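You operate a simulated robot arm through the tools that you are given. There is no shell and no other tool. Be economical: measure what you need, move in short steps, check, and stop when the job is done.

Carry out the task below with a simulated robot arm. There is one attempt and no reset: what you move stays moved.

## Task
Charge the driver to 100 % from socket C, then unplug the charger.
Fine: the plug goes in and out only with switch C off; it ends on the short plug rest.

It is judged by the outcome, as a careful person would: the job done as asked, and still so three seconds after it is handed in. It fails if anything else is knocked over, pushed out of place, dropped, spilled or broken.

## Robot
A 7-joint arm with a two-finger parallel gripper, fixed in place. Base frame: the origin is at the foot of the arm, x ahead of it, y to its left, z up. Readings come in mm, degrees, newtons and seconds.
With the tool pointing down near the work surface it reaches from about 340 to 780 mm from the base axis. Its first joint turns from -166.0 to 166.0 degrees. Payload 3.91 kg.
The TCP is the grasp point between the finger pads, 30 mm short of the fingertips. In the tool frame z runs along the fingers and y along their closing line. Largest opening 110 mm; finger width 20, thickness 10; the body of the gripper, 48 by 112 mm, starts 55 mm behind the TCP.
Orientation is that of the tool frame in the base frame, as a unit quaternion [w, x, y, z]. With the fingers straight down and closing along the base's y, the tool's x points along the base's -x, its y along +y and its z along -z.

## Interface
- The arm moves only by the tool drive_tool. Its argument "increments" is a list of rows, each a list of 3 entries, a list of its own where there are three numbers: the finger opening in mm, from 0 to 110, then the shift along the tool's x, y, z in mm, then the turn, a rotation vector about the tool's x, y, z in degrees. In form: [[grip, [tx, ty, tz], [wx, wy, wz]], ...]. A call has 1 to 12 rows; each row is the pose to reach, as a shift and turn from the pose commanded when the call began, along the tool's axes at that moment. Each row takes 0.2 s and may step no farther than 50 mm and 8.6 degrees from the row before; otherwise, or with a gripper value out of range, the whole call is refused. Where a pose cannot be reached the arm comes as near as it can. A force on the tool above 90 N (or 10 N above the force at the start of the call, whichever is more), or a blocked arm, ends the call early, and 0.2 s more pass. The fingers move at their own pace (about 153 mm/s each) and stop on an object; they squeeze with about 28 N. The grip force told is the motor's: it shows also when the fingers shut on nothing. Time passes only in rows, and 0.2 s behind the last, so rows that repeat a pose let the fingers close. It gives the time, the measured TCP pose, the force on the tool (base axes), the opening and the grip force at its end, in the units of the frame above (readings bear some noise), with the torque about the TCP (base axes, N m) and any sound that the robot's microphone picked up.
- Cameras (640 x 400 px; columns grow to the right, rows downward): "scene" is fixed at [226.1, 641.1, 1420.3]; the picture's right is [-0.45, 0.89, 0.00], its down [0.82, 0.42, -0.40] and it looks along [-0.35, -0.18, -0.92] (base axes); focal length 214 px, centre (320, 200). "wrist" rides on the gripper at [77, 7, -115] in the tool frame; the picture's right is [-0.09, 1.00, 0.00], its down [-0.80, -0.07, -0.59] and it looks along [-0.59, -0.05, 0.80] (tool axes); focal length 270 px, centre (320, 200). There is no depth. A picture from a camera that has moved, and an enlarged one, comes with that camera's place and axes in the base frame and with its lens. The place of the scene camera against the robot may be out by one fixed shift of up to 18 mm in any direction.
- snapshot(camera): a new picture of that camera. The clock stands still meanwhile.
- lift_body(by): slides the trunk up (or, below 0, down) by that many mm; the arm rides with it, the base frame stays. It gives what a move gives, with no picture.
- inspect(camera, box): a new picture of the part [left, top, right, bottom] of that camera's present view, enlarged. The clock stands still meanwhile.
- hand_in(): hands the job in; it is judged then, once.

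Go step by step. Nothing tells you positions but the pictures and the camera data: compare them with the known pose of the tool, close in by small moves and look again before you grip or let go. The budget is 120 turns and 84 pictures, counting those below and the enlarged ones. Unless the task says otherwise, let go and move clear before handing in, and close with one line.

The tools are called after "Emit:" by a JSON object that holds its "name" and its "arguments". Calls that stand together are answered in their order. drive_tool: Moves the arm, as the interface text tells. Its arguments: {"type":"object","properties":{"increments":{"type":"array","items":{"type":"array"}}},"required":["increments"]} The other tools are called the same way: lift_body (by) slides the trunk up or down; snapshot (camera) takes a picture; inspect (camera, box) takes an enlarged picture of a part of a camera's view; hand_in () hands the job in.

At the start:

```text
clock: 0.0
position: [45.1, 439.9, 1113.2]
ee_rot: [0.0, 0.0, 1.0, 0.0]
contact_force: [0.1, 0.2, 0.2]
torque: [0.03, 0.0, 0.01]
width: 109.9
finger_force: 0.1
trunk travel left (down, up): [-575.0, 35.0]
```

scene: 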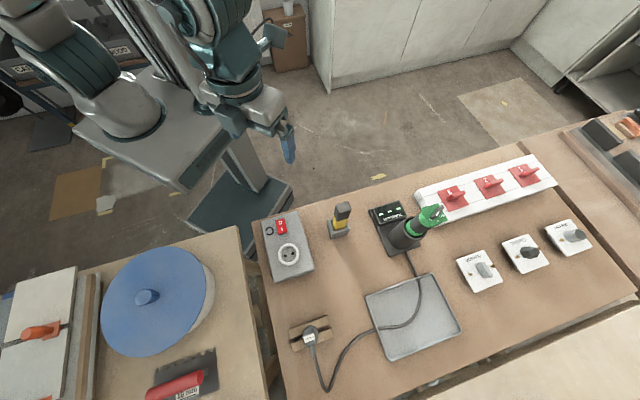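
wrist: 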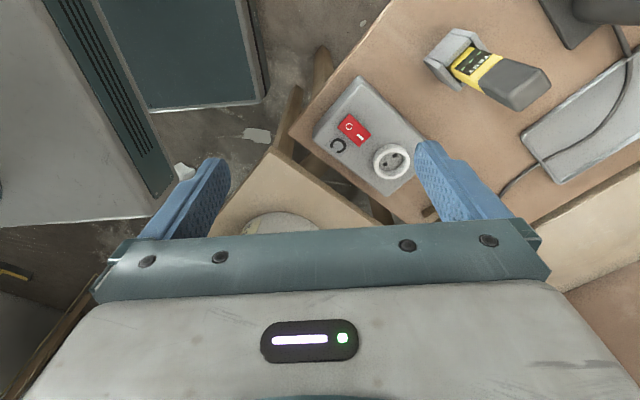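

I see a bench with a socket box (red switch), a yellow tool on a stand, the driver in a charger, a red-switched strip, three dial/switch plates, and a plug on a small rest. I'll look closer first.

Emit:
{"name": "inspect", "arguments": {"camera": "scene", "box": [250, 190, 410, 290]}}

Emit:
{"name": "inspect", "arguments": {"camera": "scene", "box": [360, 140, 600, 290]}}

Emit:
{"name": "inspect", "arguments": {"camera": "scene", "box": [270, 260, 470, 385]}}

```text
4.00 times, centred on (330, 240) of scene
camera zoom: at [226.1, 641.1, 1420.3], right [-0.45, 0.89, 0.0], down [0.82, 0.42, -0.4], along [-0.35, -0.18, -0.92], focal length 858 px, centre (280, 40)
```

zoom: 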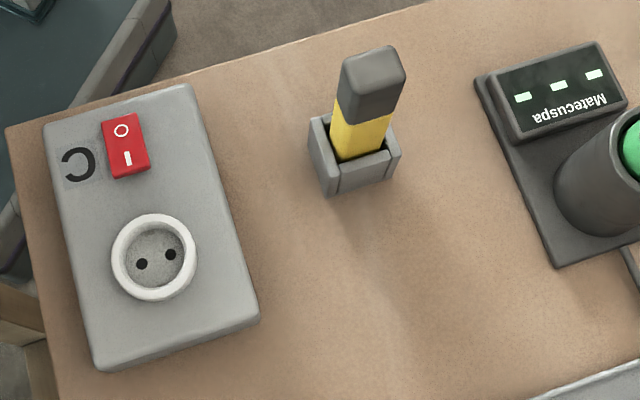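

```text
2.67 times, centred on (480, 215) of scene
camera zoom: at [226.1, 641.1, 1420.3], right [-0.45, 0.89, 0.0], down [0.82, 0.42, -0.4], along [-0.35, -0.18, -0.92], focal length 572 px, centre (-107, 160)
```

zoom: 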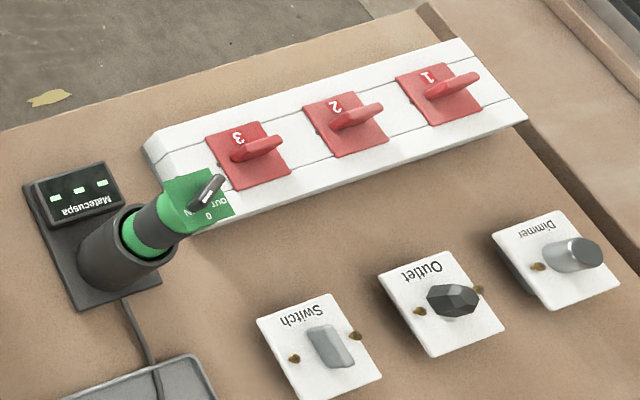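

```text
3.20 times, centred on (370, 322) of scene
camera zoom: at [226.1, 641.1, 1420.3], right [-0.45, 0.89, 0.0], down [0.82, 0.42, -0.4], along [-0.35, -0.18, -0.92], focal length 686 px, centre (160, -192)
```

zoom: 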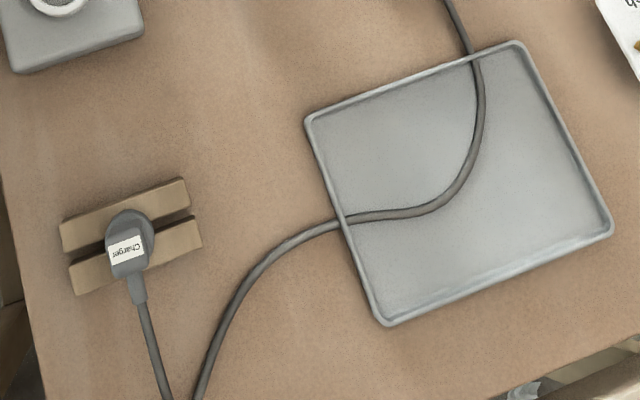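

The socket box triangulates to about (182, 543, 847) with the plug near (320, 680). I'll move the wrist camera over the plug area to look closer.

Emit:
{"name": "drive_tool", "arguments": {"increments": [[110, [-14, 45, 0], [0, 0, 0]], [110, [-28, 90, 0], [0, 0, 0]], [110, [-42, 135, 0], [0, 0, 0]], [110, [-55, 180, 0], [0, 0, 0]]]}}

Emit:
{"name": "snapshot", "arguments": {"camera": "wrist"}}

```text
clock: 1.0
position: [102.1, 622.3, 1108.6]
ee_rot: [0.0, -0.001, 1.0, -0.001]
contact_force: [-0.4, 1.4, 0.1]
torque: [-0.07, -0.01, 0.0]
width: 110.0
finger_force: 0.2
trunk travel left (down, up): [-575.0, 35.0]
```

```text
78 pictures are left
camera wrist: at [24.5, 629.8, 1224.2], right [0.09, 1.0, 0.0], down [0.8, -0.07, 0.59], along [0.59, -0.05, -0.8], focal length 270 px, centre (320, 200)
```

wrist: 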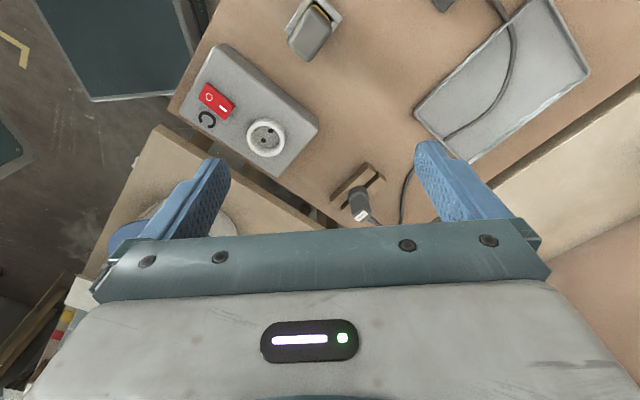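

Refined: socket top about (176, 540, 859), plug head about (307, 673, 850). Zooming in on the details.

Emit:
{"name": "inspect", "arguments": {"camera": "wrist", "box": [160, 30, 340, 190]}}

Emit:
{"name": "inspect", "arguments": {"camera": "wrist", "box": [310, 140, 430, 230]}}

```text
2.50 times, centred on (250, 110) of wrist
camera zoom: at [24.5, 629.8, 1224.2], right [0.09, 1.0, 0.0], down [0.8, -0.07, 0.59], along [0.59, -0.05, -0.8], focal length 676 px, centre (495, 425)
```

zoom: 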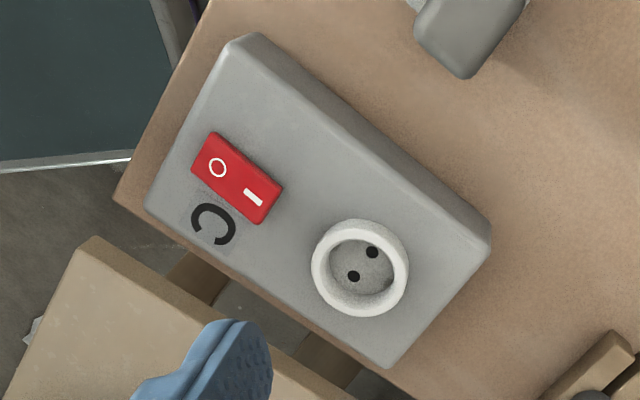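

```text
4.44 times, centred on (370, 185) of wrist
camera zoom: at [24.5, 629.8, 1224.2], right [0.09, 1.0, 0.0], down [0.8, -0.07, 0.59], along [0.59, -0.05, -0.8], focal length 1201 px, centre (98, 267)
```

zoom: 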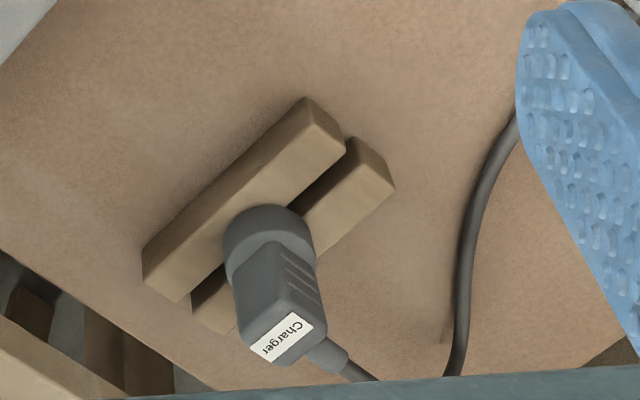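

Plug stands pins-down in the wooden rest, with ridged grip sides facing along the gap (~-39°). I'll move above it with a 51° yaw so the fingers close along the gap.

Emit:
{"name": "drive_tool", "arguments": {"increments": [[110, [-34, 8.5, 20], [0, 0, -8.5]], [110, [-68, 17, 40], [0, 0, -17]], [110, [-102, 25.5, 60], [0, 0, -25.5]], [110, [-136, 34, 80], [0, 0, -34]], [110, [-170, 42.5, 100], [0, 0, -42.5]], [110, [-205, 51, 120], [0, 0, -51]], [110, [-205, 51, 120], [0, 0, -51]]]}}

Emit:
{"name": "snapshot", "arguments": {"camera": "wrist"}}

```text
clock: 2.6
position: [306.4, 671.4, 992.6]
ee_rot: [0.0, -0.432, 0.902, 0.0]
contact_force: [0.2, 0.0, 0.4]
torque: [0.0, -0.01, 0.0]
width: 110.1
finger_force: 0.0
trunk travel left (down, up): [-575.0, 35.0]
```

```text
75 pictures are left
camera wrist: at [252.3, 614.8, 1106.8], right [-0.72, 0.69, 0.0], down [0.56, 0.58, 0.59], along [0.41, 0.43, -0.8], focal length 270 px, centre (320, 200)
```

wrist: 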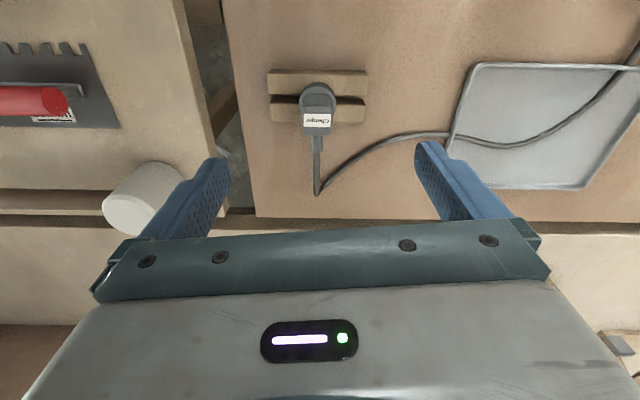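

Emit:
{"name": "inspect", "arguments": {"camera": "wrist", "box": [250, 50, 390, 200]}}

```text
2.67 times, centred on (320, 125) of wrist
camera zoom: at [252.3, 614.8, 1106.8], right [-0.72, 0.69, 0.0], down [0.56, 0.58, 0.59], along [0.41, 0.43, -0.8], focal length 721 px, centre (320, 400)
```

zoom: 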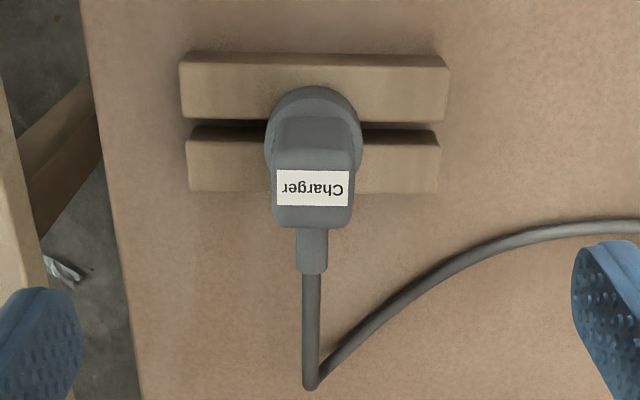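

Bars' top is z≈821, plug axis ≈(308.7, 671), label top ≈872; yaw needs about 5.5° correction. I'll back off and tilt for a side view to learn the flange height.

Emit:
{"name": "drive_tool", "arguments": {"increments": [[110, [22, 0, 17], [0, -8.5, 0]], [110, [45, 0, 35], [0, -17, 0]], [110, [67, 0, 52], [0, -25.5, 0]], [110, [90, 0, 70], [0, -34, 0]], [110, [90, 0, 70], [0, -34, 0]]]}}

Emit:
{"name": "snapshot", "arguments": {"camera": "wrist"}}

```text
clock: 3.8
position: [248.0, 598.7, 924.0]
ee_rot: [0.264, -0.411, 0.864, 0.125]
contact_force: [0.3, -0.7, 1.1]
torque: [0.0, 0.0, -0.03]
width: 110.0
finger_force: 0.1
trunk travel left (down, up): [-575.0, 35.0]
```

```text
73 pictures are left
camera wrist: at [162.6, 505.3, 975.9], right [-0.73, 0.68, 0.05], down [0.26, 0.21, 0.94], along [0.63, 0.7, -0.33], focal length 270 px, centre (320, 200)
```

wrist: 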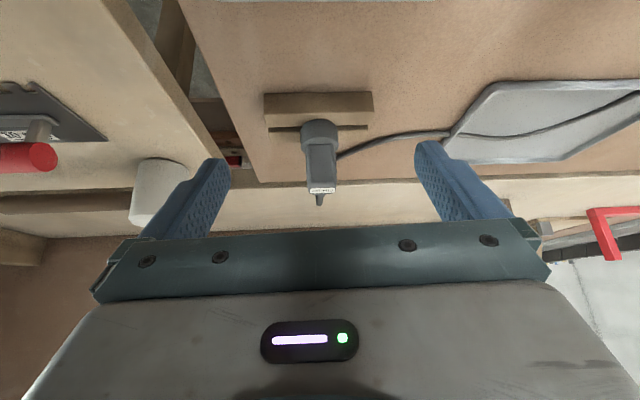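

Emit:
{"name": "inspect", "arguments": {"camera": "wrist", "box": [250, 80, 390, 210]}}

```text
3.08 times, centred on (320, 145) of wrist
camera zoom: at [162.6, 505.3, 975.9], right [-0.73, 0.68, 0.05], down [0.26, 0.21, 0.94], along [0.63, 0.7, -0.33], focal length 832 px, centre (320, 369)
```

zoom: 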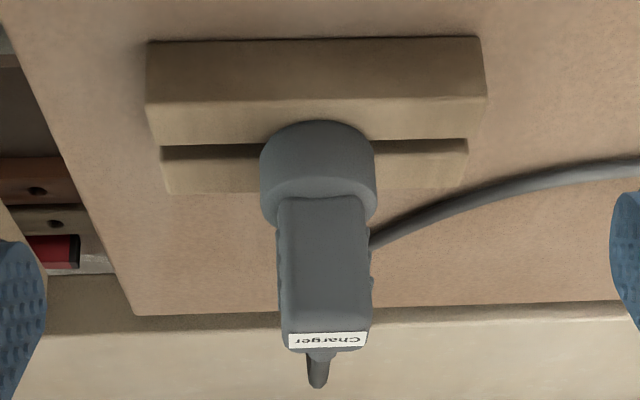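

Flange runs about z 823–849 and grip body 849–886, about 25 mm wide. Next I level out and look at switch C up close.

Emit:
{"name": "drive_tool", "arguments": {"increments": [[110, [23, 5.3, -21.6], [0, 6.8, 0]], [110, [45.6, 10.7, -43.2], [0, 13.6, 0]], [110, [68.4, 16, -64.8], [0, 20.4, 0]], [110, [91.2, 21.4, -86.4], [0, 27.2, 0]], [110, [114, 26.7, -108], [0, 34, 0]], [110, [114, 26.7, -108], [0, 34, 0]]]}}

Emit:
{"name": "snapshot", "arguments": {"camera": "wrist"}}

```text
clock: 5.2
position: [128.2, 496.0, 947.7]
ee_rot: [-0.001, -0.431, 0.903, 0.0]
contact_force: [-1.0, 0.5, -0.2]
torque: [-0.01, 0.01, -0.02]
width: 110.3
finger_force: 0.0
trunk travel left (down, up): [-575.0, 35.0]
```

```text
71 pictures are left
camera wrist: at [74.9, 441.0, 1062.2], right [-0.72, 0.69, 0.0], down [0.56, 0.58, 0.59], along [0.41, 0.43, -0.81], focal length 270 px, centre (320, 200)
```

wrist: 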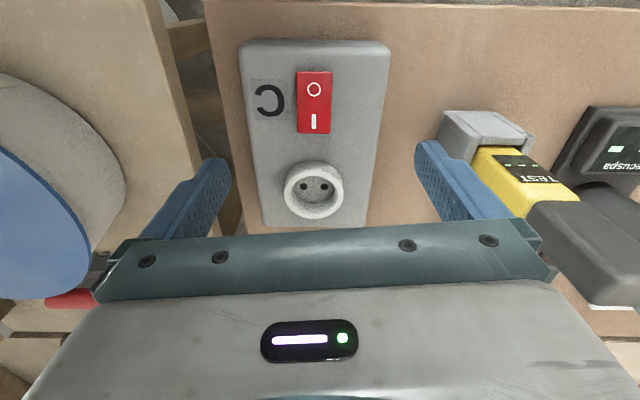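

Emit:
{"name": "inspect", "arguments": {"camera": "wrist", "box": [230, 30, 400, 230]}}

Emit:
{"name": "inspect", "arguments": {"camera": "wrist", "box": [430, 90, 640, 220]}}

```text
2.00 times, centred on (315, 130) of wrist
camera zoom: at [74.9, 441.0, 1062.2], right [-0.72, 0.69, 0.0], down [0.56, 0.58, 0.59], along [0.41, 0.43, -0.81], focal length 541 px, centre (330, 340)
```

zoom: 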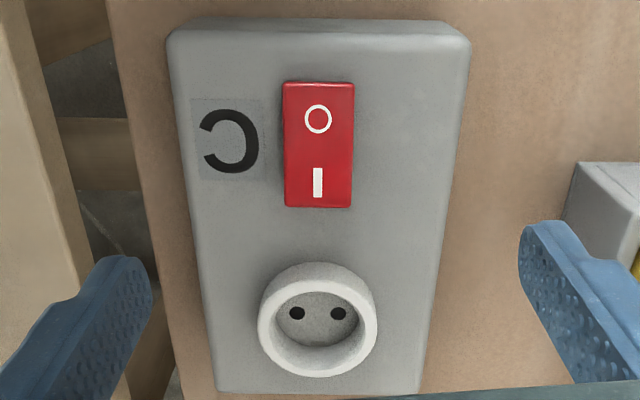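

```text
3.05 times, centred on (535, 155) of wrist
camera zoom: at [74.9, 441.0, 1062.2], right [-0.72, 0.69, 0.0], down [0.56, 0.58, 0.59], along [0.41, 0.43, -0.81], focal length 824 px, centre (-335, 337)
```

zoom: 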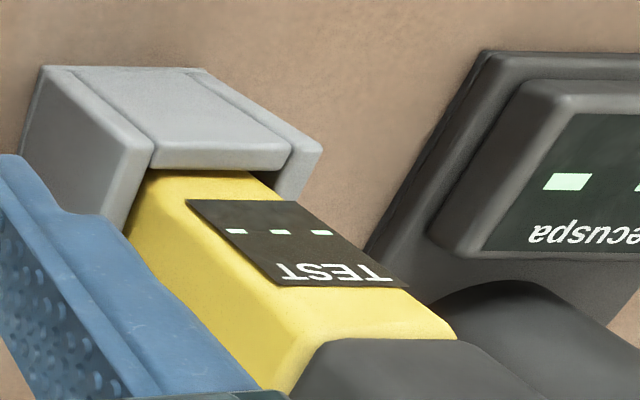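

Emit:
{"name": "inspect", "arguments": {"camera": "wrist", "box": [285, 60, 345, 145]}}

Emit:
{"name": "inspect", "arguments": {"camera": "scene", "box": [262, 205, 302, 245]}}

```text
4.71 times, centred on (315, 102) of wrist
camera zoom: at [74.9, 441.0, 1062.2], right [-0.72, 0.69, 0.0], down [0.56, 0.58, 0.59], along [0.41, 0.43, -0.81], focal length 1272 px, centre (344, 659)
```

zoom: 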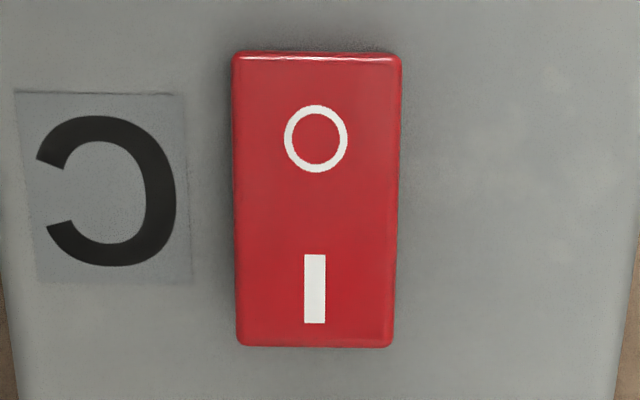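

```text
10.00 times, centred on (282, 225) of scene
camera zoom: at [226.1, 641.1, 1420.3], right [-0.45, 0.89, 0.0], down [0.82, 0.42, -0.4], along [-0.35, -0.18, -0.92], focal length 2145 px, centre (700, -50)
```

zoom: 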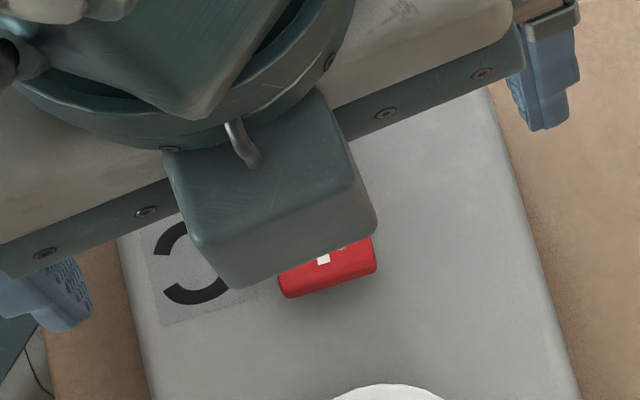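

O end measures about 4.5 mm lower than the I end, so switch C is off. Socket centre ≈(176, 538.5), same yaw as the plug rest (~135.5°). Moving above the plug with corrected yaw.

Emit:
{"name": "drive_tool", "arguments": {"increments": [[110, [-42, -5, -12], [0, 0, 1]], [110, [-84, -10, -12], [0, 0, 2]], [110, [-126, -15, -12], [0, 0, 3]], [110, [-168, -20.6, -12], [0, 0, 4]], [110, [-210, -25.8, -12], [0, 0, 5]], [110, [-249.5, -30.9, -12], [0, 0, 5.7]], [110, [-249.5, -30.9, -12], [0, 0, 5.7]]]}}

Emit:
{"name": "inspect", "arguments": {"camera": "wrist", "box": [200, 30, 440, 230]}}

```text
clock: 6.8
position: [311.0, 671.3, 960.5]
ee_rot: [-0.001, -0.386, 0.923, -0.001]
contact_force: [0.3, 0.1, 0.0]
torque: [0.0, -0.04, 0.05]
width: 109.9
finger_force: 0.0
trunk travel left (down, up): [-575.0, 35.0]
```

```text
2.00 times, centred on (320, 130) of wrist
camera zoom: at [250.9, 621.8, 1075.4], right [-0.65, 0.76, 0.0], down [0.61, 0.52, 0.59], along [0.45, 0.38, -0.8], focal length 541 px, centre (320, 340)
```

zoom: 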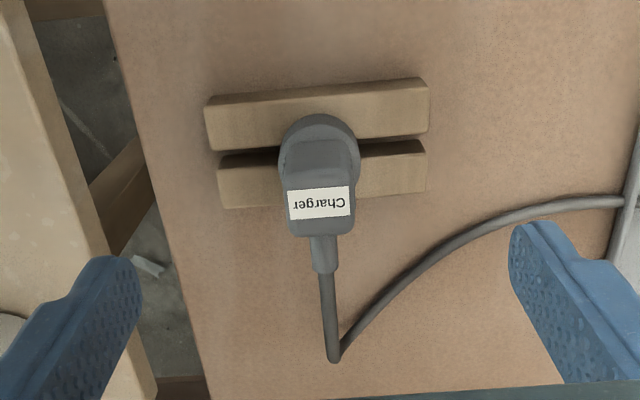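

Aligned over the plug at ≈(309, 671.5). Descending to grip height with fingertips just above the flange.

Emit:
{"name": "drive_tool", "arguments": {"increments": [[110, [1.3, 1.5, 26], [0, 0, 0]], [110, [1.3, 1.5, 52], [0, 0, 0]], [110, [1.3, 1.5, 76], [0, 0, 0]], [110, [1.3, 1.5, 76], [0, 0, 0]]]}}

Emit:
{"name": "snapshot", "arguments": {"camera": "wrist"}}

Emit:
{"name": "snapshot", "arguments": {"camera": "scene"}}

```text
clock: 7.8
position: [308.8, 672.8, 883.0]
ee_rot: [0.0, -0.384, 0.923, 0.0]
contact_force: [-0.6, -0.2, 0.4]
torque: [-0.01, -0.01, 0.0]
width: 109.6
finger_force: 0.1
trunk travel left (down, up): [-575.0, 35.0]
```

```text
65 pictures are left
camera wrist: at [249.3, 622.3, 998.3], right [-0.65, 0.76, 0.0], down [0.61, 0.52, 0.59], along [0.45, 0.38, -0.8], focal length 270 px, centre (320, 200)
```

wrist: 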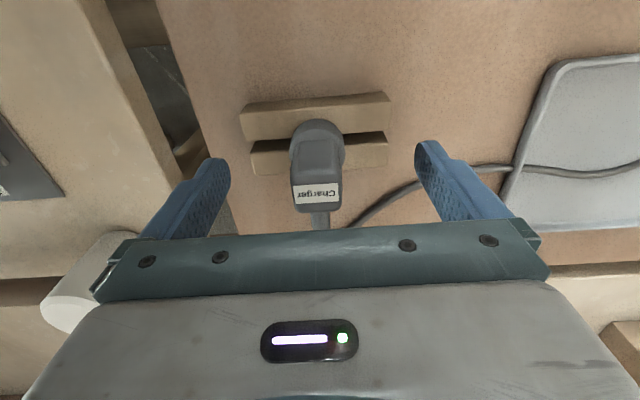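

```text
64 pictures are left
```

scene: 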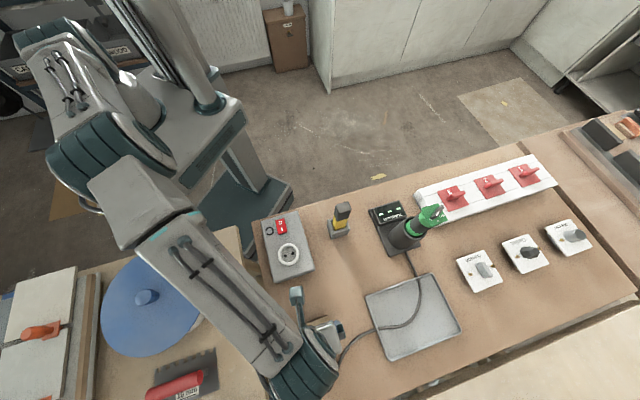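

Plug sits between the fingers as computed. Closing.

Emit:
{"name": "drive_tool", "arguments": {"increments": [[60, [0, 0, 0], [0, 0, 0]], [20, [0, 0, 0], [0, 0, 0]], [10, [0, 0, 0], [0, 0, 0]], [5, [0, 0, 0], [0, 0, 0]]]}}

Emit:
{"name": "snapshot", "arguments": {"camera": "wrist"}}

```text
clock: 8.8
position: [308.5, 672.0, 883.1]
ee_rot: [0.0, -0.385, 0.923, 0.0]
contact_force: [0.2, -0.2, 0.5]
torque: [-0.01, 0.01, -0.02]
width: 25.3
finger_force: 27.8
trunk travel left (down, up): [-575.0, 35.0]
```

```text
63 pictures are left
camera wrist: at [249.4, 622.1, 998.5], right [-0.65, 0.76, 0.0], down [0.61, 0.52, 0.59], along [0.45, 0.38, -0.8], focal length 270 px, centre (320, 200)
```

wrist: 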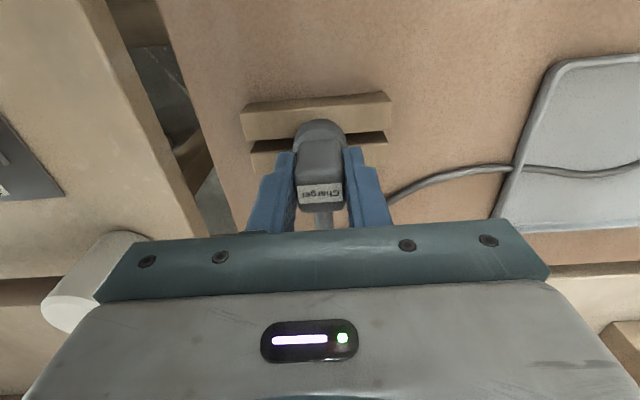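

Gripped (25.3 mm). Lifting straight up.

Emit:
{"name": "drive_tool", "arguments": {"increments": [[5, [0, 0, -10], [0, 0, 0]], [5, [0, 0, -30], [0, 0, 0]], [5, [0, 0, -55], [0, 0, 0]], [5, [0, 0, -82], [0, 0, 0]], [5, [0, 0, -82], [0, 0, 0]]]}}

Emit:
{"name": "snapshot", "arguments": {"camera": "wrist"}}

```text
clock: 10.0
position: [308.8, 669.8, 966.9]
ee_rot: [0.0, -0.385, 0.923, 0.0]
contact_force: [-0.1, 0.3, -0.5]
torque: [-0.01, 0.0, 0.03]
width: 25.4
finger_force: 28.0
trunk travel left (down, up): [-575.0, 35.0]
```

```text
62 pictures are left
camera wrist: at [249.7, 620.2, 1081.9], right [-0.65, 0.76, 0.0], down [0.61, 0.52, 0.59], along [0.45, 0.38, -0.8], focal length 270 px, centre (320, 200)
```

wrist: 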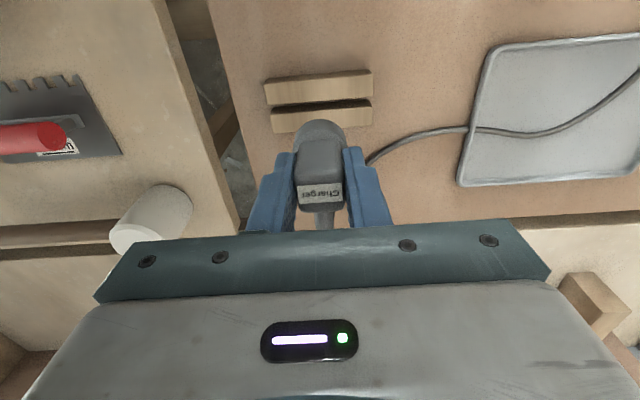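

Plug came cleanly out. Moving the plug over socket C at height.

Emit:
{"name": "drive_tool", "arguments": {"increments": [[5, [38, 0.3, 0], [0, 0, 0]], [5, [76, 0.6, 0], [0, 0, 0]], [5, [114, 0.9, 0], [0, 0, 0]], [5, [152, 1.1, 0], [0, 0, 0]], [5, [188, 1.3, 0], [0, 0, 0]], [5, [188, 1.3, 0], [0, 0, 0]]]}}

Emit:
{"name": "snapshot", "arguments": {"camera": "wrist"}}

Emit:
{"name": "snapshot", "arguments": {"camera": "scene"}}

```text
clock: 11.4
position: [174.0, 538.0, 967.4]
ee_rot: [0.0, -0.385, 0.923, 0.0]
contact_force: [0.4, 0.2, -0.3]
torque: [0.01, 0.02, -0.02]
width: 25.6
finger_force: 28.8
trunk travel left (down, up): [-575.0, 35.0]
```

```text
61 pictures are left
camera wrist: at [115.0, 489.7, 1081.7], right [-0.65, 0.76, 0.0], down [0.61, 0.52, 0.59], along [0.45, 0.38, -0.8], focal length 270 px, centre (320, 200)
```

wrist: 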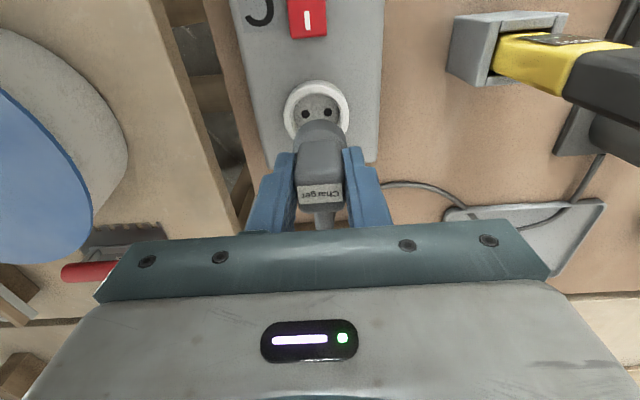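

```text
60 pictures are left
```

scene: 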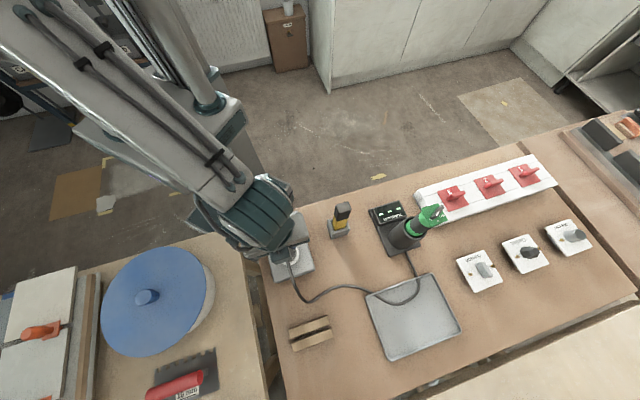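

Emit:
{"name": "inspect", "arguments": {"camera": "wrist", "box": [260, 60, 380, 220]}}

```text
2.50 times, centred on (320, 140) of wrist
camera zoom: at [115.0, 489.7, 1081.7], right [-0.65, 0.76, 0.0], down [0.61, 0.52, 0.59], along [0.45, 0.38, -0.8], focal length 676 px, centre (320, 350)
```

zoom: 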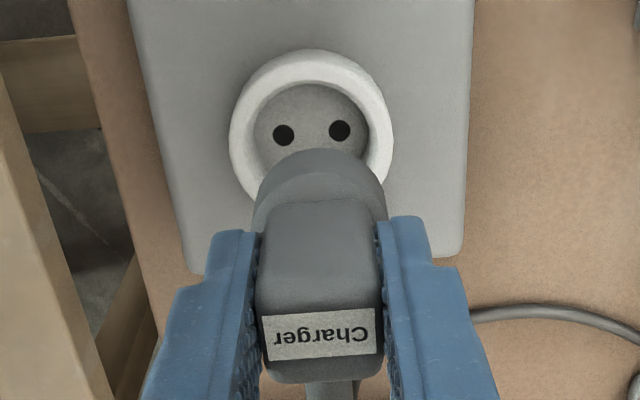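

Holes sit about 2.3 mm toward the tool's -y; yaw matches. Shifting and lowering to just above the rim.

Emit:
{"name": "drive_tool", "arguments": {"increments": [[5, [0, -2.3, 5], [0, 0, 0]], [5, [0, -2.3, 20], [0, 0, 0]], [5, [0, -2.3, 20], [0, 0, 0]]]}}

Emit:
{"name": "inspect", "arguments": {"camera": "wrist", "box": [260, 60, 380, 220]}}

Emit:
{"name": "inspect", "arguments": {"camera": "scene", "box": [255, 220, 335, 290]}}

```text
clock: 12.2
position: [175.8, 536.4, 946.7]
ee_rot: [0.0, -0.385, 0.923, 0.0]
contact_force: [0.2, -0.6, -0.2]
torque: [0.0, -0.01, 0.01]
width: 25.4
finger_force: 28.6
trunk travel left (down, up): [-575.0, 35.0]
```

```text
2.50 times, centred on (320, 140) of wrist
camera zoom: at [117.3, 487.3, 1061.1], right [-0.65, 0.76, 0.0], down [0.61, 0.52, 0.59], along [0.45, 0.38, -0.8], focal length 676 px, centre (320, 350)
```

zoom: 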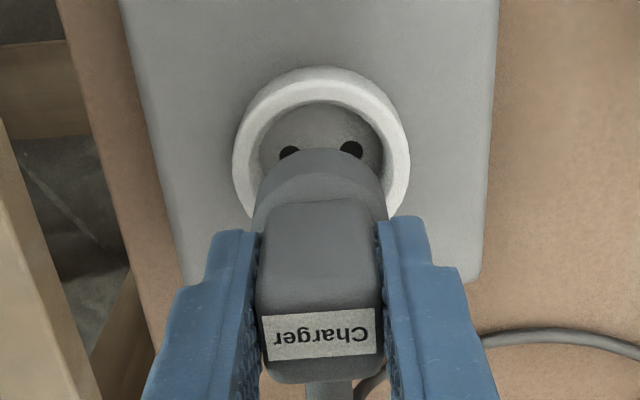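

```text
5.71 times, centred on (295, 255) of scene
camera zoom: at [226.1, 641.1, 1420.3], right [-0.45, 0.89, 0.0], down [0.82, 0.42, -0.4], along [-0.35, -0.18, -0.92], focal length 1226 px, centre (463, -114)
```

zoom: 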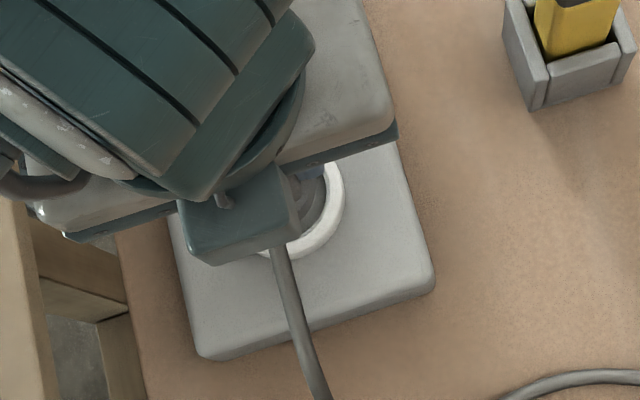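

Aligned within about a millimetre. Lowering gently to feel for the holes.

Emit:
{"name": "drive_tool", "arguments": {"increments": [[5, [0.3, 0.2, 8], [0, 0, 0]], [5, [0.3, 0.2, 14], [0, 0, 0]], [5, [0.3, 0.2, 18], [0, 0, 0]], [5, [0.3, 0.2, 22], [0, 0, 0]]]}}

```text
clock: 13.2
position: [176.3, 537.0, 924.7]
ee_rot: [0.0, -0.385, 0.923, 0.0]
contact_force: [0.6, 0.1, -1.0]
torque: [-0.01, -0.01, -0.01]
width: 25.5
finger_force: 27.9
trunk travel left (down, up): [-575.0, 35.0]
```

Emit:
{"name": "drive_tool", "arguments": {"increments": [[5, [0, 0, 2], [0, 0, 0]], [5, [0, 0, 4], [0, 0, 0]], [5, [0, 0, 6], [0, 0, 0]]]}}

Emit:
{"name": "inspect", "arguments": {"camera": "wrist", "box": [260, 60, 380, 220]}}

```text
clock: 14.0
position: [176.4, 538.0, 917.9]
ee_rot: [-0.001, -0.385, 0.923, 0.0]
contact_force: [-0.5, 0.4, -1.5]
torque: [0.02, -0.02, 0.01]
width: 25.7
finger_force: 28.3
trunk travel left (down, up): [-575.0, 35.0]
```

```text
2.50 times, centred on (320, 140) of wrist
camera zoom: at [117.3, 487.5, 1033.1], right [-0.65, 0.76, 0.0], down [0.61, 0.52, 0.59], along [0.45, 0.38, -0.8], focal length 676 px, centre (320, 350)
```

zoom: 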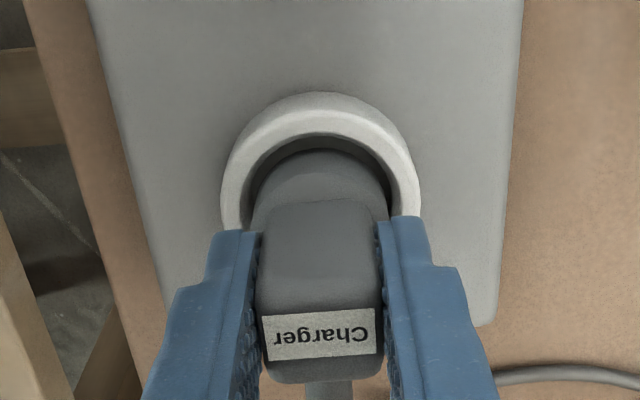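

Plug is centred in the recess with no slip; continuing down in small steps.

Emit:
{"name": "drive_tool", "arguments": {"increments": [[5, [0, 0, 2], [0, 0, 0]], [5, [0, 0, 4], [0, 0, 0]], [5, [0, 0, 6], [0, 0, 0]]]}}

```text
clock: 14.8
position: [176.6, 536.8, 912.8]
ee_rot: [0.0, -0.385, 0.923, 0.0]
contact_force: [-0.2, 0.1, 0.5]
torque: [-0.01, 0.03, 0.02]
width: 25.4
finger_force: 27.9
trunk travel left (down, up): [-575.0, 35.0]
```

Emit:
{"name": "drive_tool", "arguments": {"increments": [[5, [0, 0, 2], [0, 0, 0]], [5, [0, 0, 4], [0, 0, 0]], [5, [0, 0, 6], [0, 0, 0]]]}}

Emit:
{"name": "inspect", "arguments": {"camera": "wrist", "box": [260, 60, 380, 220]}}

```text
clock: 15.6
position: [176.7, 536.0, 909.0]
ee_rot: [0.001, -0.385, 0.923, 0.002]
contact_force: [0.2, -2.5, 28.2]
torque: [-0.35, 0.05, -0.03]
width: 25.5
finger_force: 27.4
trunk travel left (down, up): [-575.0, 35.0]
```

```text
2.50 times, centred on (320, 140) of wrist
camera zoom: at [117.2, 486.6, 1024.5], right [-0.65, 0.76, 0.0], down [0.61, 0.52, 0.6], along [0.45, 0.39, -0.8], focal length 676 px, centre (320, 350)
```

zoom: 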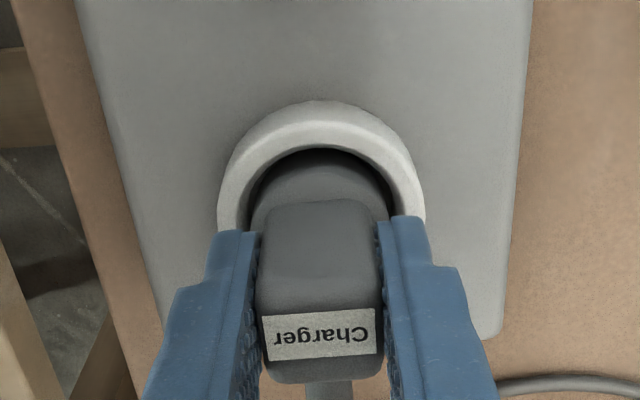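

Resistance appears at TCP z≈909, just where full seating was predicted. I'll press slightly more to confirm it's solid.

Emit:
{"name": "drive_tool", "arguments": {"increments": [[5, [0, 0, 1.5], [0, 0, 0]], [5, [0, 0, 3], [0, 0, 0]], [5, [0, 0, 3], [0, 0, 0]]]}}

Emit:
{"name": "inspect", "arguments": {"camera": "wrist", "box": [260, 60, 380, 220]}}

Emit:
{"name": "inspect", "arguments": {"camera": "scene", "box": [255, 220, 335, 290]}}

```text
clock: 16.4
position: [178.2, 535.5, 905.7]
ee_rot: [0.002, -0.386, 0.923, 0.002]
contact_force: [3.2, 1.0, 35.0]
torque: [0.04, -0.18, -0.01]
width: 25.6
finger_force: 28.3
trunk travel left (down, up): [-575.0, 35.0]
```

```text
2.50 times, centred on (320, 140) of wrist
camera zoom: at [117.4, 486.0, 1020.4], right [-0.65, 0.76, 0.0], down [0.61, 0.52, 0.6], along [0.45, 0.39, -0.8], focal length 676 px, centre (320, 350)
```

zoom: 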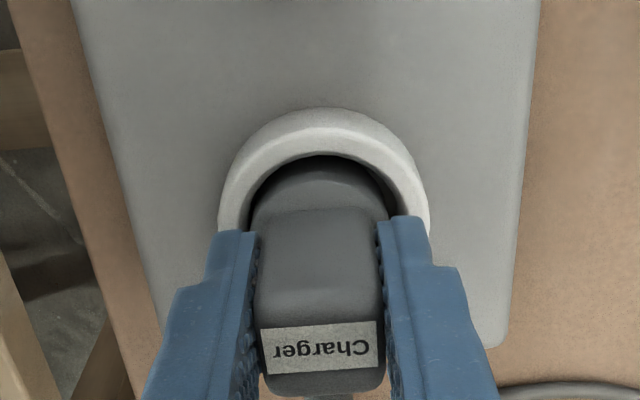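

```text
5.71 times, centred on (295, 255) of scene
camera zoom: at [226.1, 641.1, 1420.3], right [-0.45, 0.89, 0.0], down [0.82, 0.42, -0.4], along [-0.35, -0.18, -0.92], focal length 1226 px, centre (463, -114)
```

zoom: 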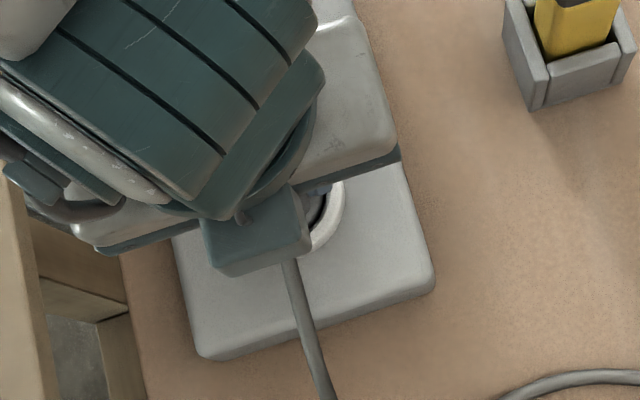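

The plug stopped solidly and the grip just slid ~3 mm, consistent with the flange on the socket floor. Releasing and rising to check.

Emit:
{"name": "drive_tool", "arguments": {"increments": [[60, [0, 0, 0], [0, 0, 0]], [60, [0, 0, 0], [0, 0, 0]], [60, [0, 0, -30], [0, 0, 0]], [60, [0, 0, -70], [0, 0, 0]], [60, [15, 0, -90], [0, 0, 0]], [60, [15, 0, -90], [0, 0, 0]]]}}

Emit:
{"name": "inspect", "arguments": {"camera": "wrist", "box": [220, 30, 420, 210]}}

```text
clock: 17.8
position: [166.3, 525.9, 995.7]
ee_rot: [0.001, -0.384, 0.923, 0.0]
contact_force: [-0.3, -0.3, 0.7]
torque: [-0.01, 0.01, 0.0]
width: 60.0
finger_force: 0.2
trunk travel left (down, up): [-575.0, 35.0]
```

```text
2.22 times, centred on (320, 120) of wrist
camera zoom: at [106.7, 475.9, 1109.3], right [-0.65, 0.76, 0.0], down [0.61, 0.52, 0.59], along [0.45, 0.38, -0.8], focal length 601 px, centre (320, 378)
```

zoom: 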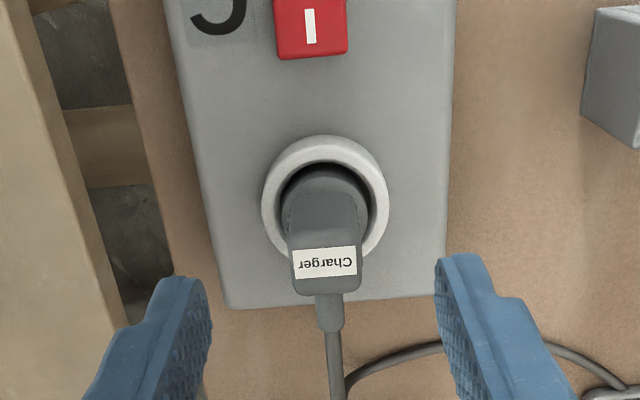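

Plug is upright and seated. Now I close the fingers and move above the I half of switch C (about 51 mm back toward the robot).

Emit:
{"name": "drive_tool", "arguments": {"increments": [[20, [20, 1, 0], [0, 0, 0]], [0, [51, 1, 0], [0, 0, 0]], [0, [51, 1, 30], [0, 0, 0]], [0, [51, 1, 65], [0, 0, 0]], [0, [51, 1, 92], [0, 0, 0]], [0, [51, 1, 92], [0, 0, 0]]]}}

Emit:
{"name": "inspect", "arguments": {"camera": "wrist", "box": [220, 30, 420, 230]}}

Emit:
{"name": "inspect", "arguments": {"camera": "scene", "box": [255, 205, 335, 290]}}

```text
clock: 19.2
position: [129.6, 490.3, 904.5]
ee_rot: [0.0, -0.385, 0.923, 0.0]
contact_force: [-0.2, -0.5, -0.1]
torque: [-0.01, 0.0, -0.03]
width: 0.0
finger_force: 27.7
trunk travel left (down, up): [-575.0, 35.0]
```

```text
2.00 times, centred on (320, 130) of wrist
camera zoom: at [71.2, 440.6, 1018.2], right [-0.65, 0.76, 0.0], down [0.61, 0.52, 0.59], along [0.45, 0.38, -0.8], focal length 541 px, centre (320, 340)
```

zoom: 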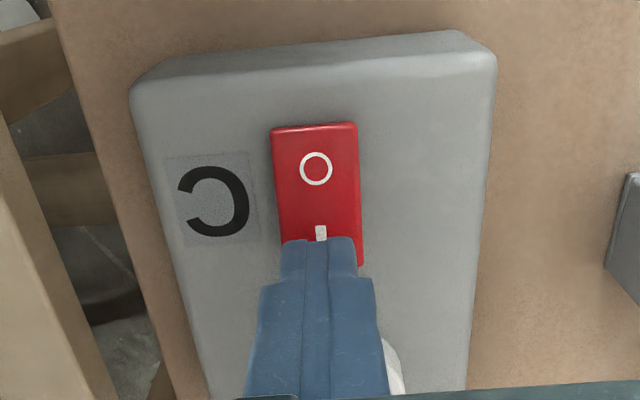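

```text
4.71 times, centred on (295, 248) of scene
camera zoom: at [226.1, 641.1, 1420.3], right [-0.45, 0.89, 0.0], down [0.82, 0.42, -0.4], along [-0.35, -0.18, -0.92], focal length 1009 px, centre (438, -24)
```

zoom: 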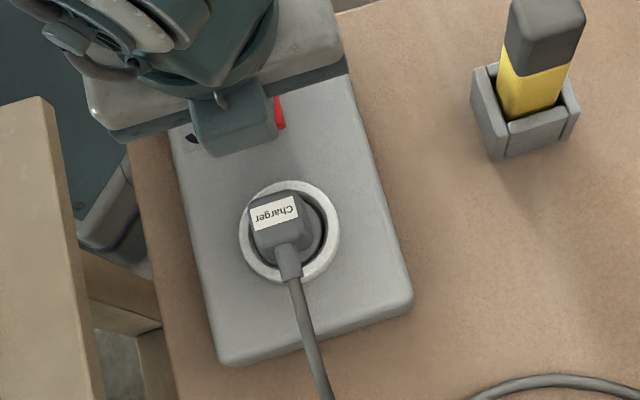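

Fingertips are over the I end. Pressing down in small steps.

Emit:
{"name": "drive_tool", "arguments": {"increments": [[0, [0, 0, 6], [0, 0, 0]], [0, [0, 0, 9], [0, 0, 0]], [0, [0, 0, 12], [0, 0, 0]], [0, [0, 0, 14], [0, 0, 0]]]}}

```text
clock: 20.2
position: [131.5, 491.0, 891.0]
ee_rot: [0.001, -0.385, 0.923, 0.003]
contact_force: [3.6, 2.1, 22.1]
torque: [-0.14, 0.08, -0.07]
width: 0.1
finger_force: 27.9
trunk travel left (down, up): [-575.0, 35.0]
```

Emit:
{"name": "drive_tool", "arguments": {"increments": [[0, [0, 0, 2], [0, 0, 0]], [0, [0, 0, 4], [0, 0, 0]], [0, [0, 0, 5], [0, 0, 0]]]}}

Emit:
{"name": "inspect", "arguments": {"camera": "wrist", "box": [220, 30, 420, 230]}}

```text
clock: 21.0
position: [129.0, 490.9, 890.4]
ee_rot: [0.005, -0.384, 0.923, 0.007]
contact_force: [7.1, -1.5, 77.8]
torque: [-0.64, 0.25, -0.29]
width: 0.2
finger_force: 27.6
trunk travel left (down, up): [-575.0, 35.0]
```

```text
2.00 times, centred on (320, 130) of wrist
camera zoom: at [70.8, 440.0, 1004.3], right [-0.65, 0.76, 0.01], down [0.61, 0.51, 0.6], along [0.46, 0.4, -0.8], focal length 541 px, centre (320, 340)
```

zoom: 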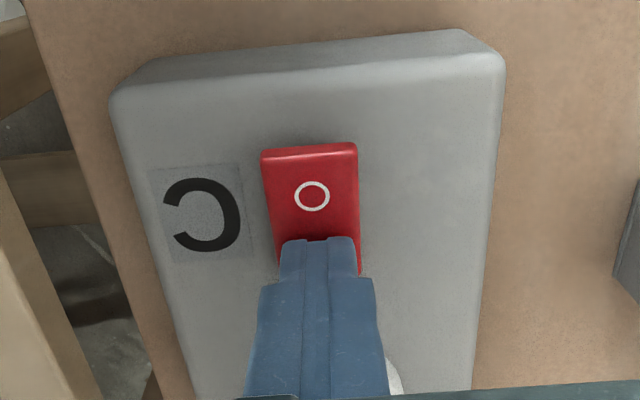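

The O end has risen, so the switch is on. I'll lift off and look at the charger display.

Emit:
{"name": "drive_tool", "arguments": {"increments": [[0, [0, 0, -25], [0, 0, 0]], [0, [0, 0, -60], [0, 0, 0]], [0, [0, 0, -60], [0, 0, 0]]]}}

Emit:
{"name": "inspect", "arguments": {"camera": "scene", "box": [360, 190, 460, 260]}}

Emit:
{"name": "inspect", "arguments": {"camera": "wrist", "box": [220, 10, 420, 230]}}

```text
clock: 21.8
position: [129.3, 489.5, 942.0]
ee_rot: [-0.001, -0.386, 0.923, -0.001]
contact_force: [0.8, -0.1, 0.6]
torque: [0.02, 0.01, 0.02]
width: 0.0
finger_force: 27.8
trunk travel left (down, up): [-575.0, 35.0]
```

```text
5.71 times, centred on (410, 225) of scene
camera zoom: at [226.1, 641.1, 1420.3], right [-0.45, 0.89, 0.0], down [0.82, 0.42, -0.4], along [-0.35, -0.18, -0.92], focal length 1226 px, centre (-194, 57)
```

zoom: 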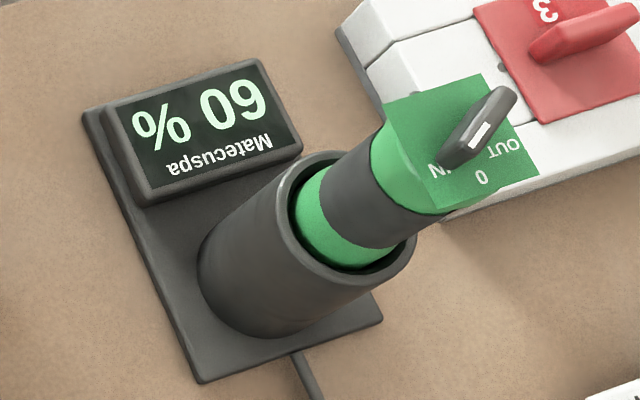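

```text
1.82 times, centred on (320, 120) of wrist
camera zoom: at [70.2, 440.4, 1056.9], right [-0.65, 0.76, 0.0], down [0.61, 0.52, 0.59], along [0.45, 0.38, -0.8], focal length 491 px, centre (320, 346)
```

zoom: 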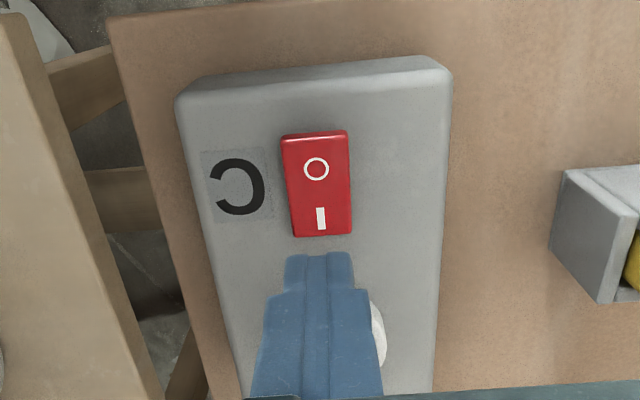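

The display is on and shows 60 %. Waiting while moving above the O end.

Emit:
{"name": "drive_tool", "arguments": {"increments": [[0, [12, 0, 0], [0, 0, 0]], [0, [24, 0, 0], [0, 0, 0]], [0, [24, 0, 0], [0, 0, 0]], [0, [24, 0, 0], [0, 0, 0]], [0, [24, 0, 0], [0, 0, 0]], [0, [24, 0, 0], [0, 0, 0]], [0, [24, 0, 0], [0, 0, 0]], [0, [24, 0, 0], [0, 0, 0]], [0, [24, 0, 0], [0, 0, 0]], [0, [24, 0, 0], [0, 0, 0]], [0, [24, 0, 0], [0, 0, 0]], [0, [24, 0, 0], [0, 0, 0]]]}}

Emit:
{"name": "inspect", "arguments": {"camera": "scene", "box": [360, 190, 460, 260]}}

```text
clock: 24.4
position: [112.1, 473.5, 943.6]
ee_rot: [0.0, -0.385, 0.923, 0.0]
contact_force: [-0.6, 0.2, 0.2]
torque: [0.01, 0.03, 0.01]
width: 0.0
finger_force: 28.2
trunk travel left (down, up): [-575.0, 35.0]
```

```text
5.71 times, centred on (410, 225) of scene
camera zoom: at [226.1, 641.1, 1420.3], right [-0.45, 0.89, 0.0], down [0.82, 0.42, -0.4], along [-0.35, -0.18, -0.92], focal length 1226 px, centre (-194, 57)
```

zoom: 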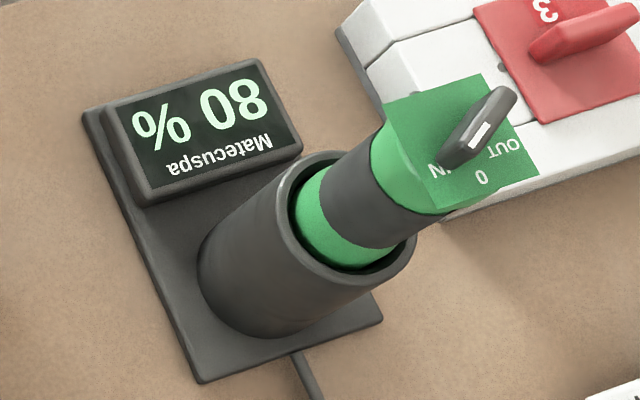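

Charging: 80 %. Waiting further while descending partway over the O end.

Emit:
{"name": "drive_tool", "arguments": {"increments": [[0, [0, 0, 15], [0, 0, 0]], [0, [0, 0, 30], [0, 0, 0]], [0, [0, 0, 35], [0, 0, 0]], [0, [0, 0, 35], [0, 0, 0]], [0, [0, 0, 35], [0, 0, 0]], [0, [0, 0, 35], [0, 0, 0]], [0, [0, 0, 35], [0, 0, 0]], [0, [0, 0, 35], [0, 0, 0]], [0, [0, 0, 35], [0, 0, 0]], [0, [0, 0, 35], [0, 0, 0]], [0, [0, 0, 35], [0, 0, 0]], [0, [0, 0, 35], [0, 0, 0]]]}}

Emit:
{"name": "inspect", "arguments": {"camera": "scene", "box": [360, 190, 460, 260]}}

Emit:
{"name": "inspect", "arguments": {"camera": "wrist", "box": [220, 10, 420, 230]}}

```text
clock: 27.0
position: [111.1, 473.8, 907.1]
ee_rot: [0.0, -0.385, 0.923, 0.0]
contact_force: [0.1, 0.0, 0.2]
torque: [0.0, 0.0, 0.01]
width: 0.2
finger_force: 28.0
trunk travel left (down, up): [-575.0, 35.0]
```

```text
5.71 times, centred on (410, 225) of scene
camera zoom: at [226.1, 641.1, 1420.3], right [-0.45, 0.89, 0.0], down [0.82, 0.42, -0.4], along [-0.35, -0.18, -0.92], focal length 1226 px, centre (-194, 57)
```

zoom: 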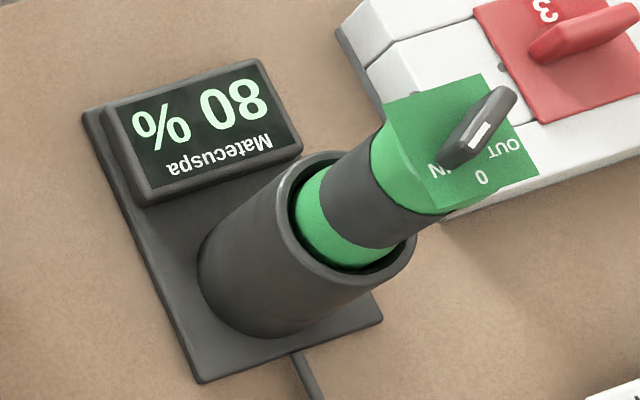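

```text
1.82 times, centred on (320, 120) of wrist
camera zoom: at [52.6, 424.4, 1022.4], right [-0.65, 0.76, 0.0], down [0.61, 0.52, 0.59], along [0.45, 0.38, -0.8], focal length 491 px, centre (320, 346)
```

zoom: 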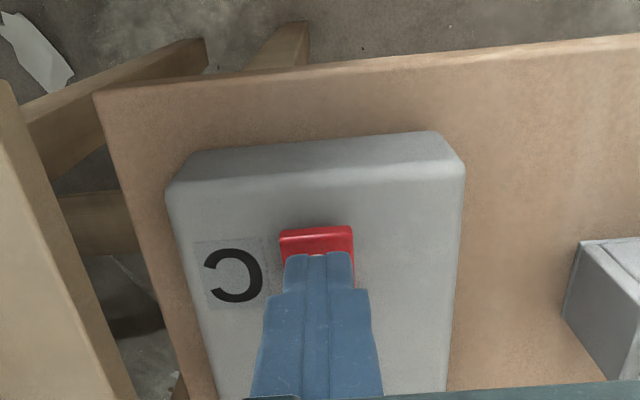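

Still 80 %; it steps by 20. Waiting more.

Emit:
{"name": "drive_tool", "arguments": {"increments": [[0, [0, 0, 0], [0, 0, 0]], [0, [0, 0, 0], [0, 0, 0]], [0, [0, 0, 0], [0, 0, 0]], [0, [0, 0, 0], [0, 0, 0]], [0, [0, 0, 0], [0, 0, 0]], [0, [0, 0, 0], [0, 0, 0]], [0, [0, 0, 0], [0, 0, 0]], [0, [0, 0, 0], [0, 0, 0]]]}}

Emit:
{"name": "inspect", "arguments": {"camera": "scene", "box": [360, 190, 460, 260]}}

```text
clock: 28.8
position: [111.6, 472.9, 908.7]
ee_rot: [0.0, -0.386, 0.923, 0.0]
contact_force: [-0.3, 0.9, -0.3]
torque: [0.02, -0.02, 0.02]
width: 0.0
finger_force: 28.1
trunk travel left (down, up): [-575.0, 35.0]
```

```text
5.71 times, centred on (410, 225) of scene
camera zoom: at [226.1, 641.1, 1420.3], right [-0.45, 0.89, 0.0], down [0.82, 0.42, -0.4], along [-0.35, -0.18, -0.92], focal length 1226 px, centre (-194, 57)
```

zoom: 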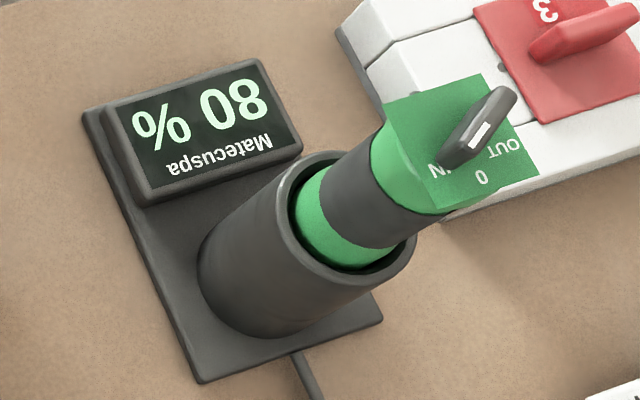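

Emit:
{"name": "drive_tool", "arguments": {"increments": [[0, [0, 0, 0], [0, 0, 0]], [0, [0, 0, 0], [0, 0, 0]], [0, [0, 0, 0], [0, 0, 0]], [0, [0, 0, 0], [0, 0, 0]], [0, [0, 0, 0], [0, 0, 0]], [0, [0, 0, 0], [0, 0, 0]], [0, [0, 0, 0], [0, 0, 0]], [0, [0, 0, 0], [0, 0, 0]], [0, [0, 0, 0], [0, 0, 0]], [0, [0, 0, 0], [0, 0, 0]]]}}

Emit:
{"name": "inspect", "arguments": {"camera": "scene", "box": [360, 190, 460, 260]}}

```text
clock: 31.0
position: [111.4, 473.7, 908.0]
ee_rot: [0.0, -0.386, 0.923, 0.0]
contact_force: [-1.1, 0.0, 0.7]
torque: [-0.01, 0.01, 0.02]
width: 0.0
finger_force: 27.8
trunk travel left (down, up): [-575.0, 35.0]
```

```text
5.71 times, centred on (410, 225) of scene
camera zoom: at [226.1, 641.1, 1420.3], right [-0.45, 0.89, 0.0], down [0.82, 0.42, -0.4], along [-0.35, -0.18, -0.92], focal length 1226 px, centre (-194, 57)
```

zoom: 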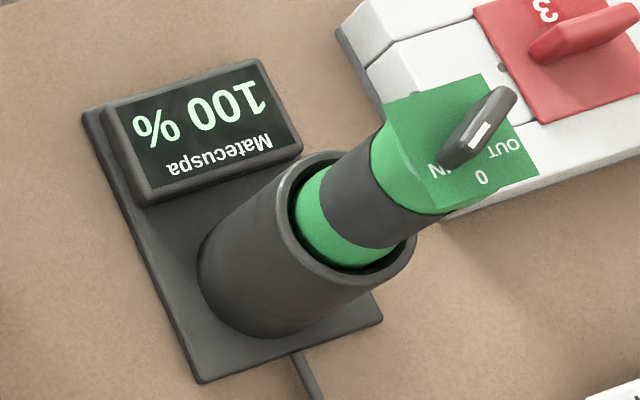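

100 % reached. Pressing O to switch off.

Emit:
{"name": "drive_tool", "arguments": {"increments": [[0, [0, 0, 8], [0, 0, 0]], [0, [0, 0, 12], [0, 0, 0]], [0, [0, 0, 16], [0, 0, 0]], [0, [0, 0, 19], [0, 0, 0]], [0, [0, 0, 22], [0, 0, 0]]]}}

Emit:
{"name": "inspect", "arguments": {"camera": "scene", "box": [255, 205, 455, 290]}}

```text
clock: 32.2
position: [111.0, 472.5, 891.4]
ee_rot: [0.002, -0.386, 0.922, 0.003]
contact_force: [-4.2, -11.3, 50.8]
torque: [0.02, -0.28, 0.17]
width: 0.0
finger_force: 28.0
trunk travel left (down, up): [-575.0, 35.0]
```

```text
3.20 times, centred on (355, 248) of scene
camera zoom: at [226.1, 641.1, 1420.3], right [-0.45, 0.89, 0.0], down [0.82, 0.42, -0.4], along [-0.35, -0.18, -0.92], focal length 686 px, centre (208, 48)
```

zoom: 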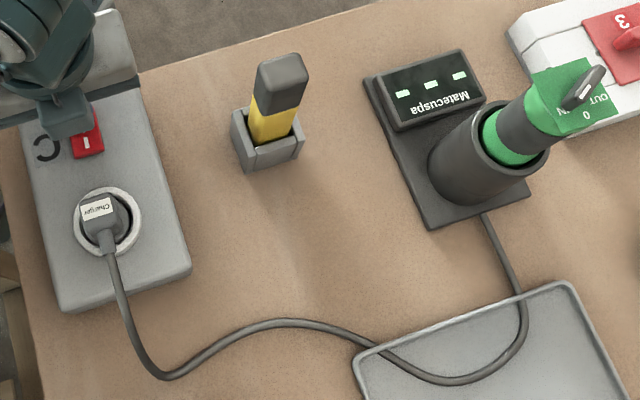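

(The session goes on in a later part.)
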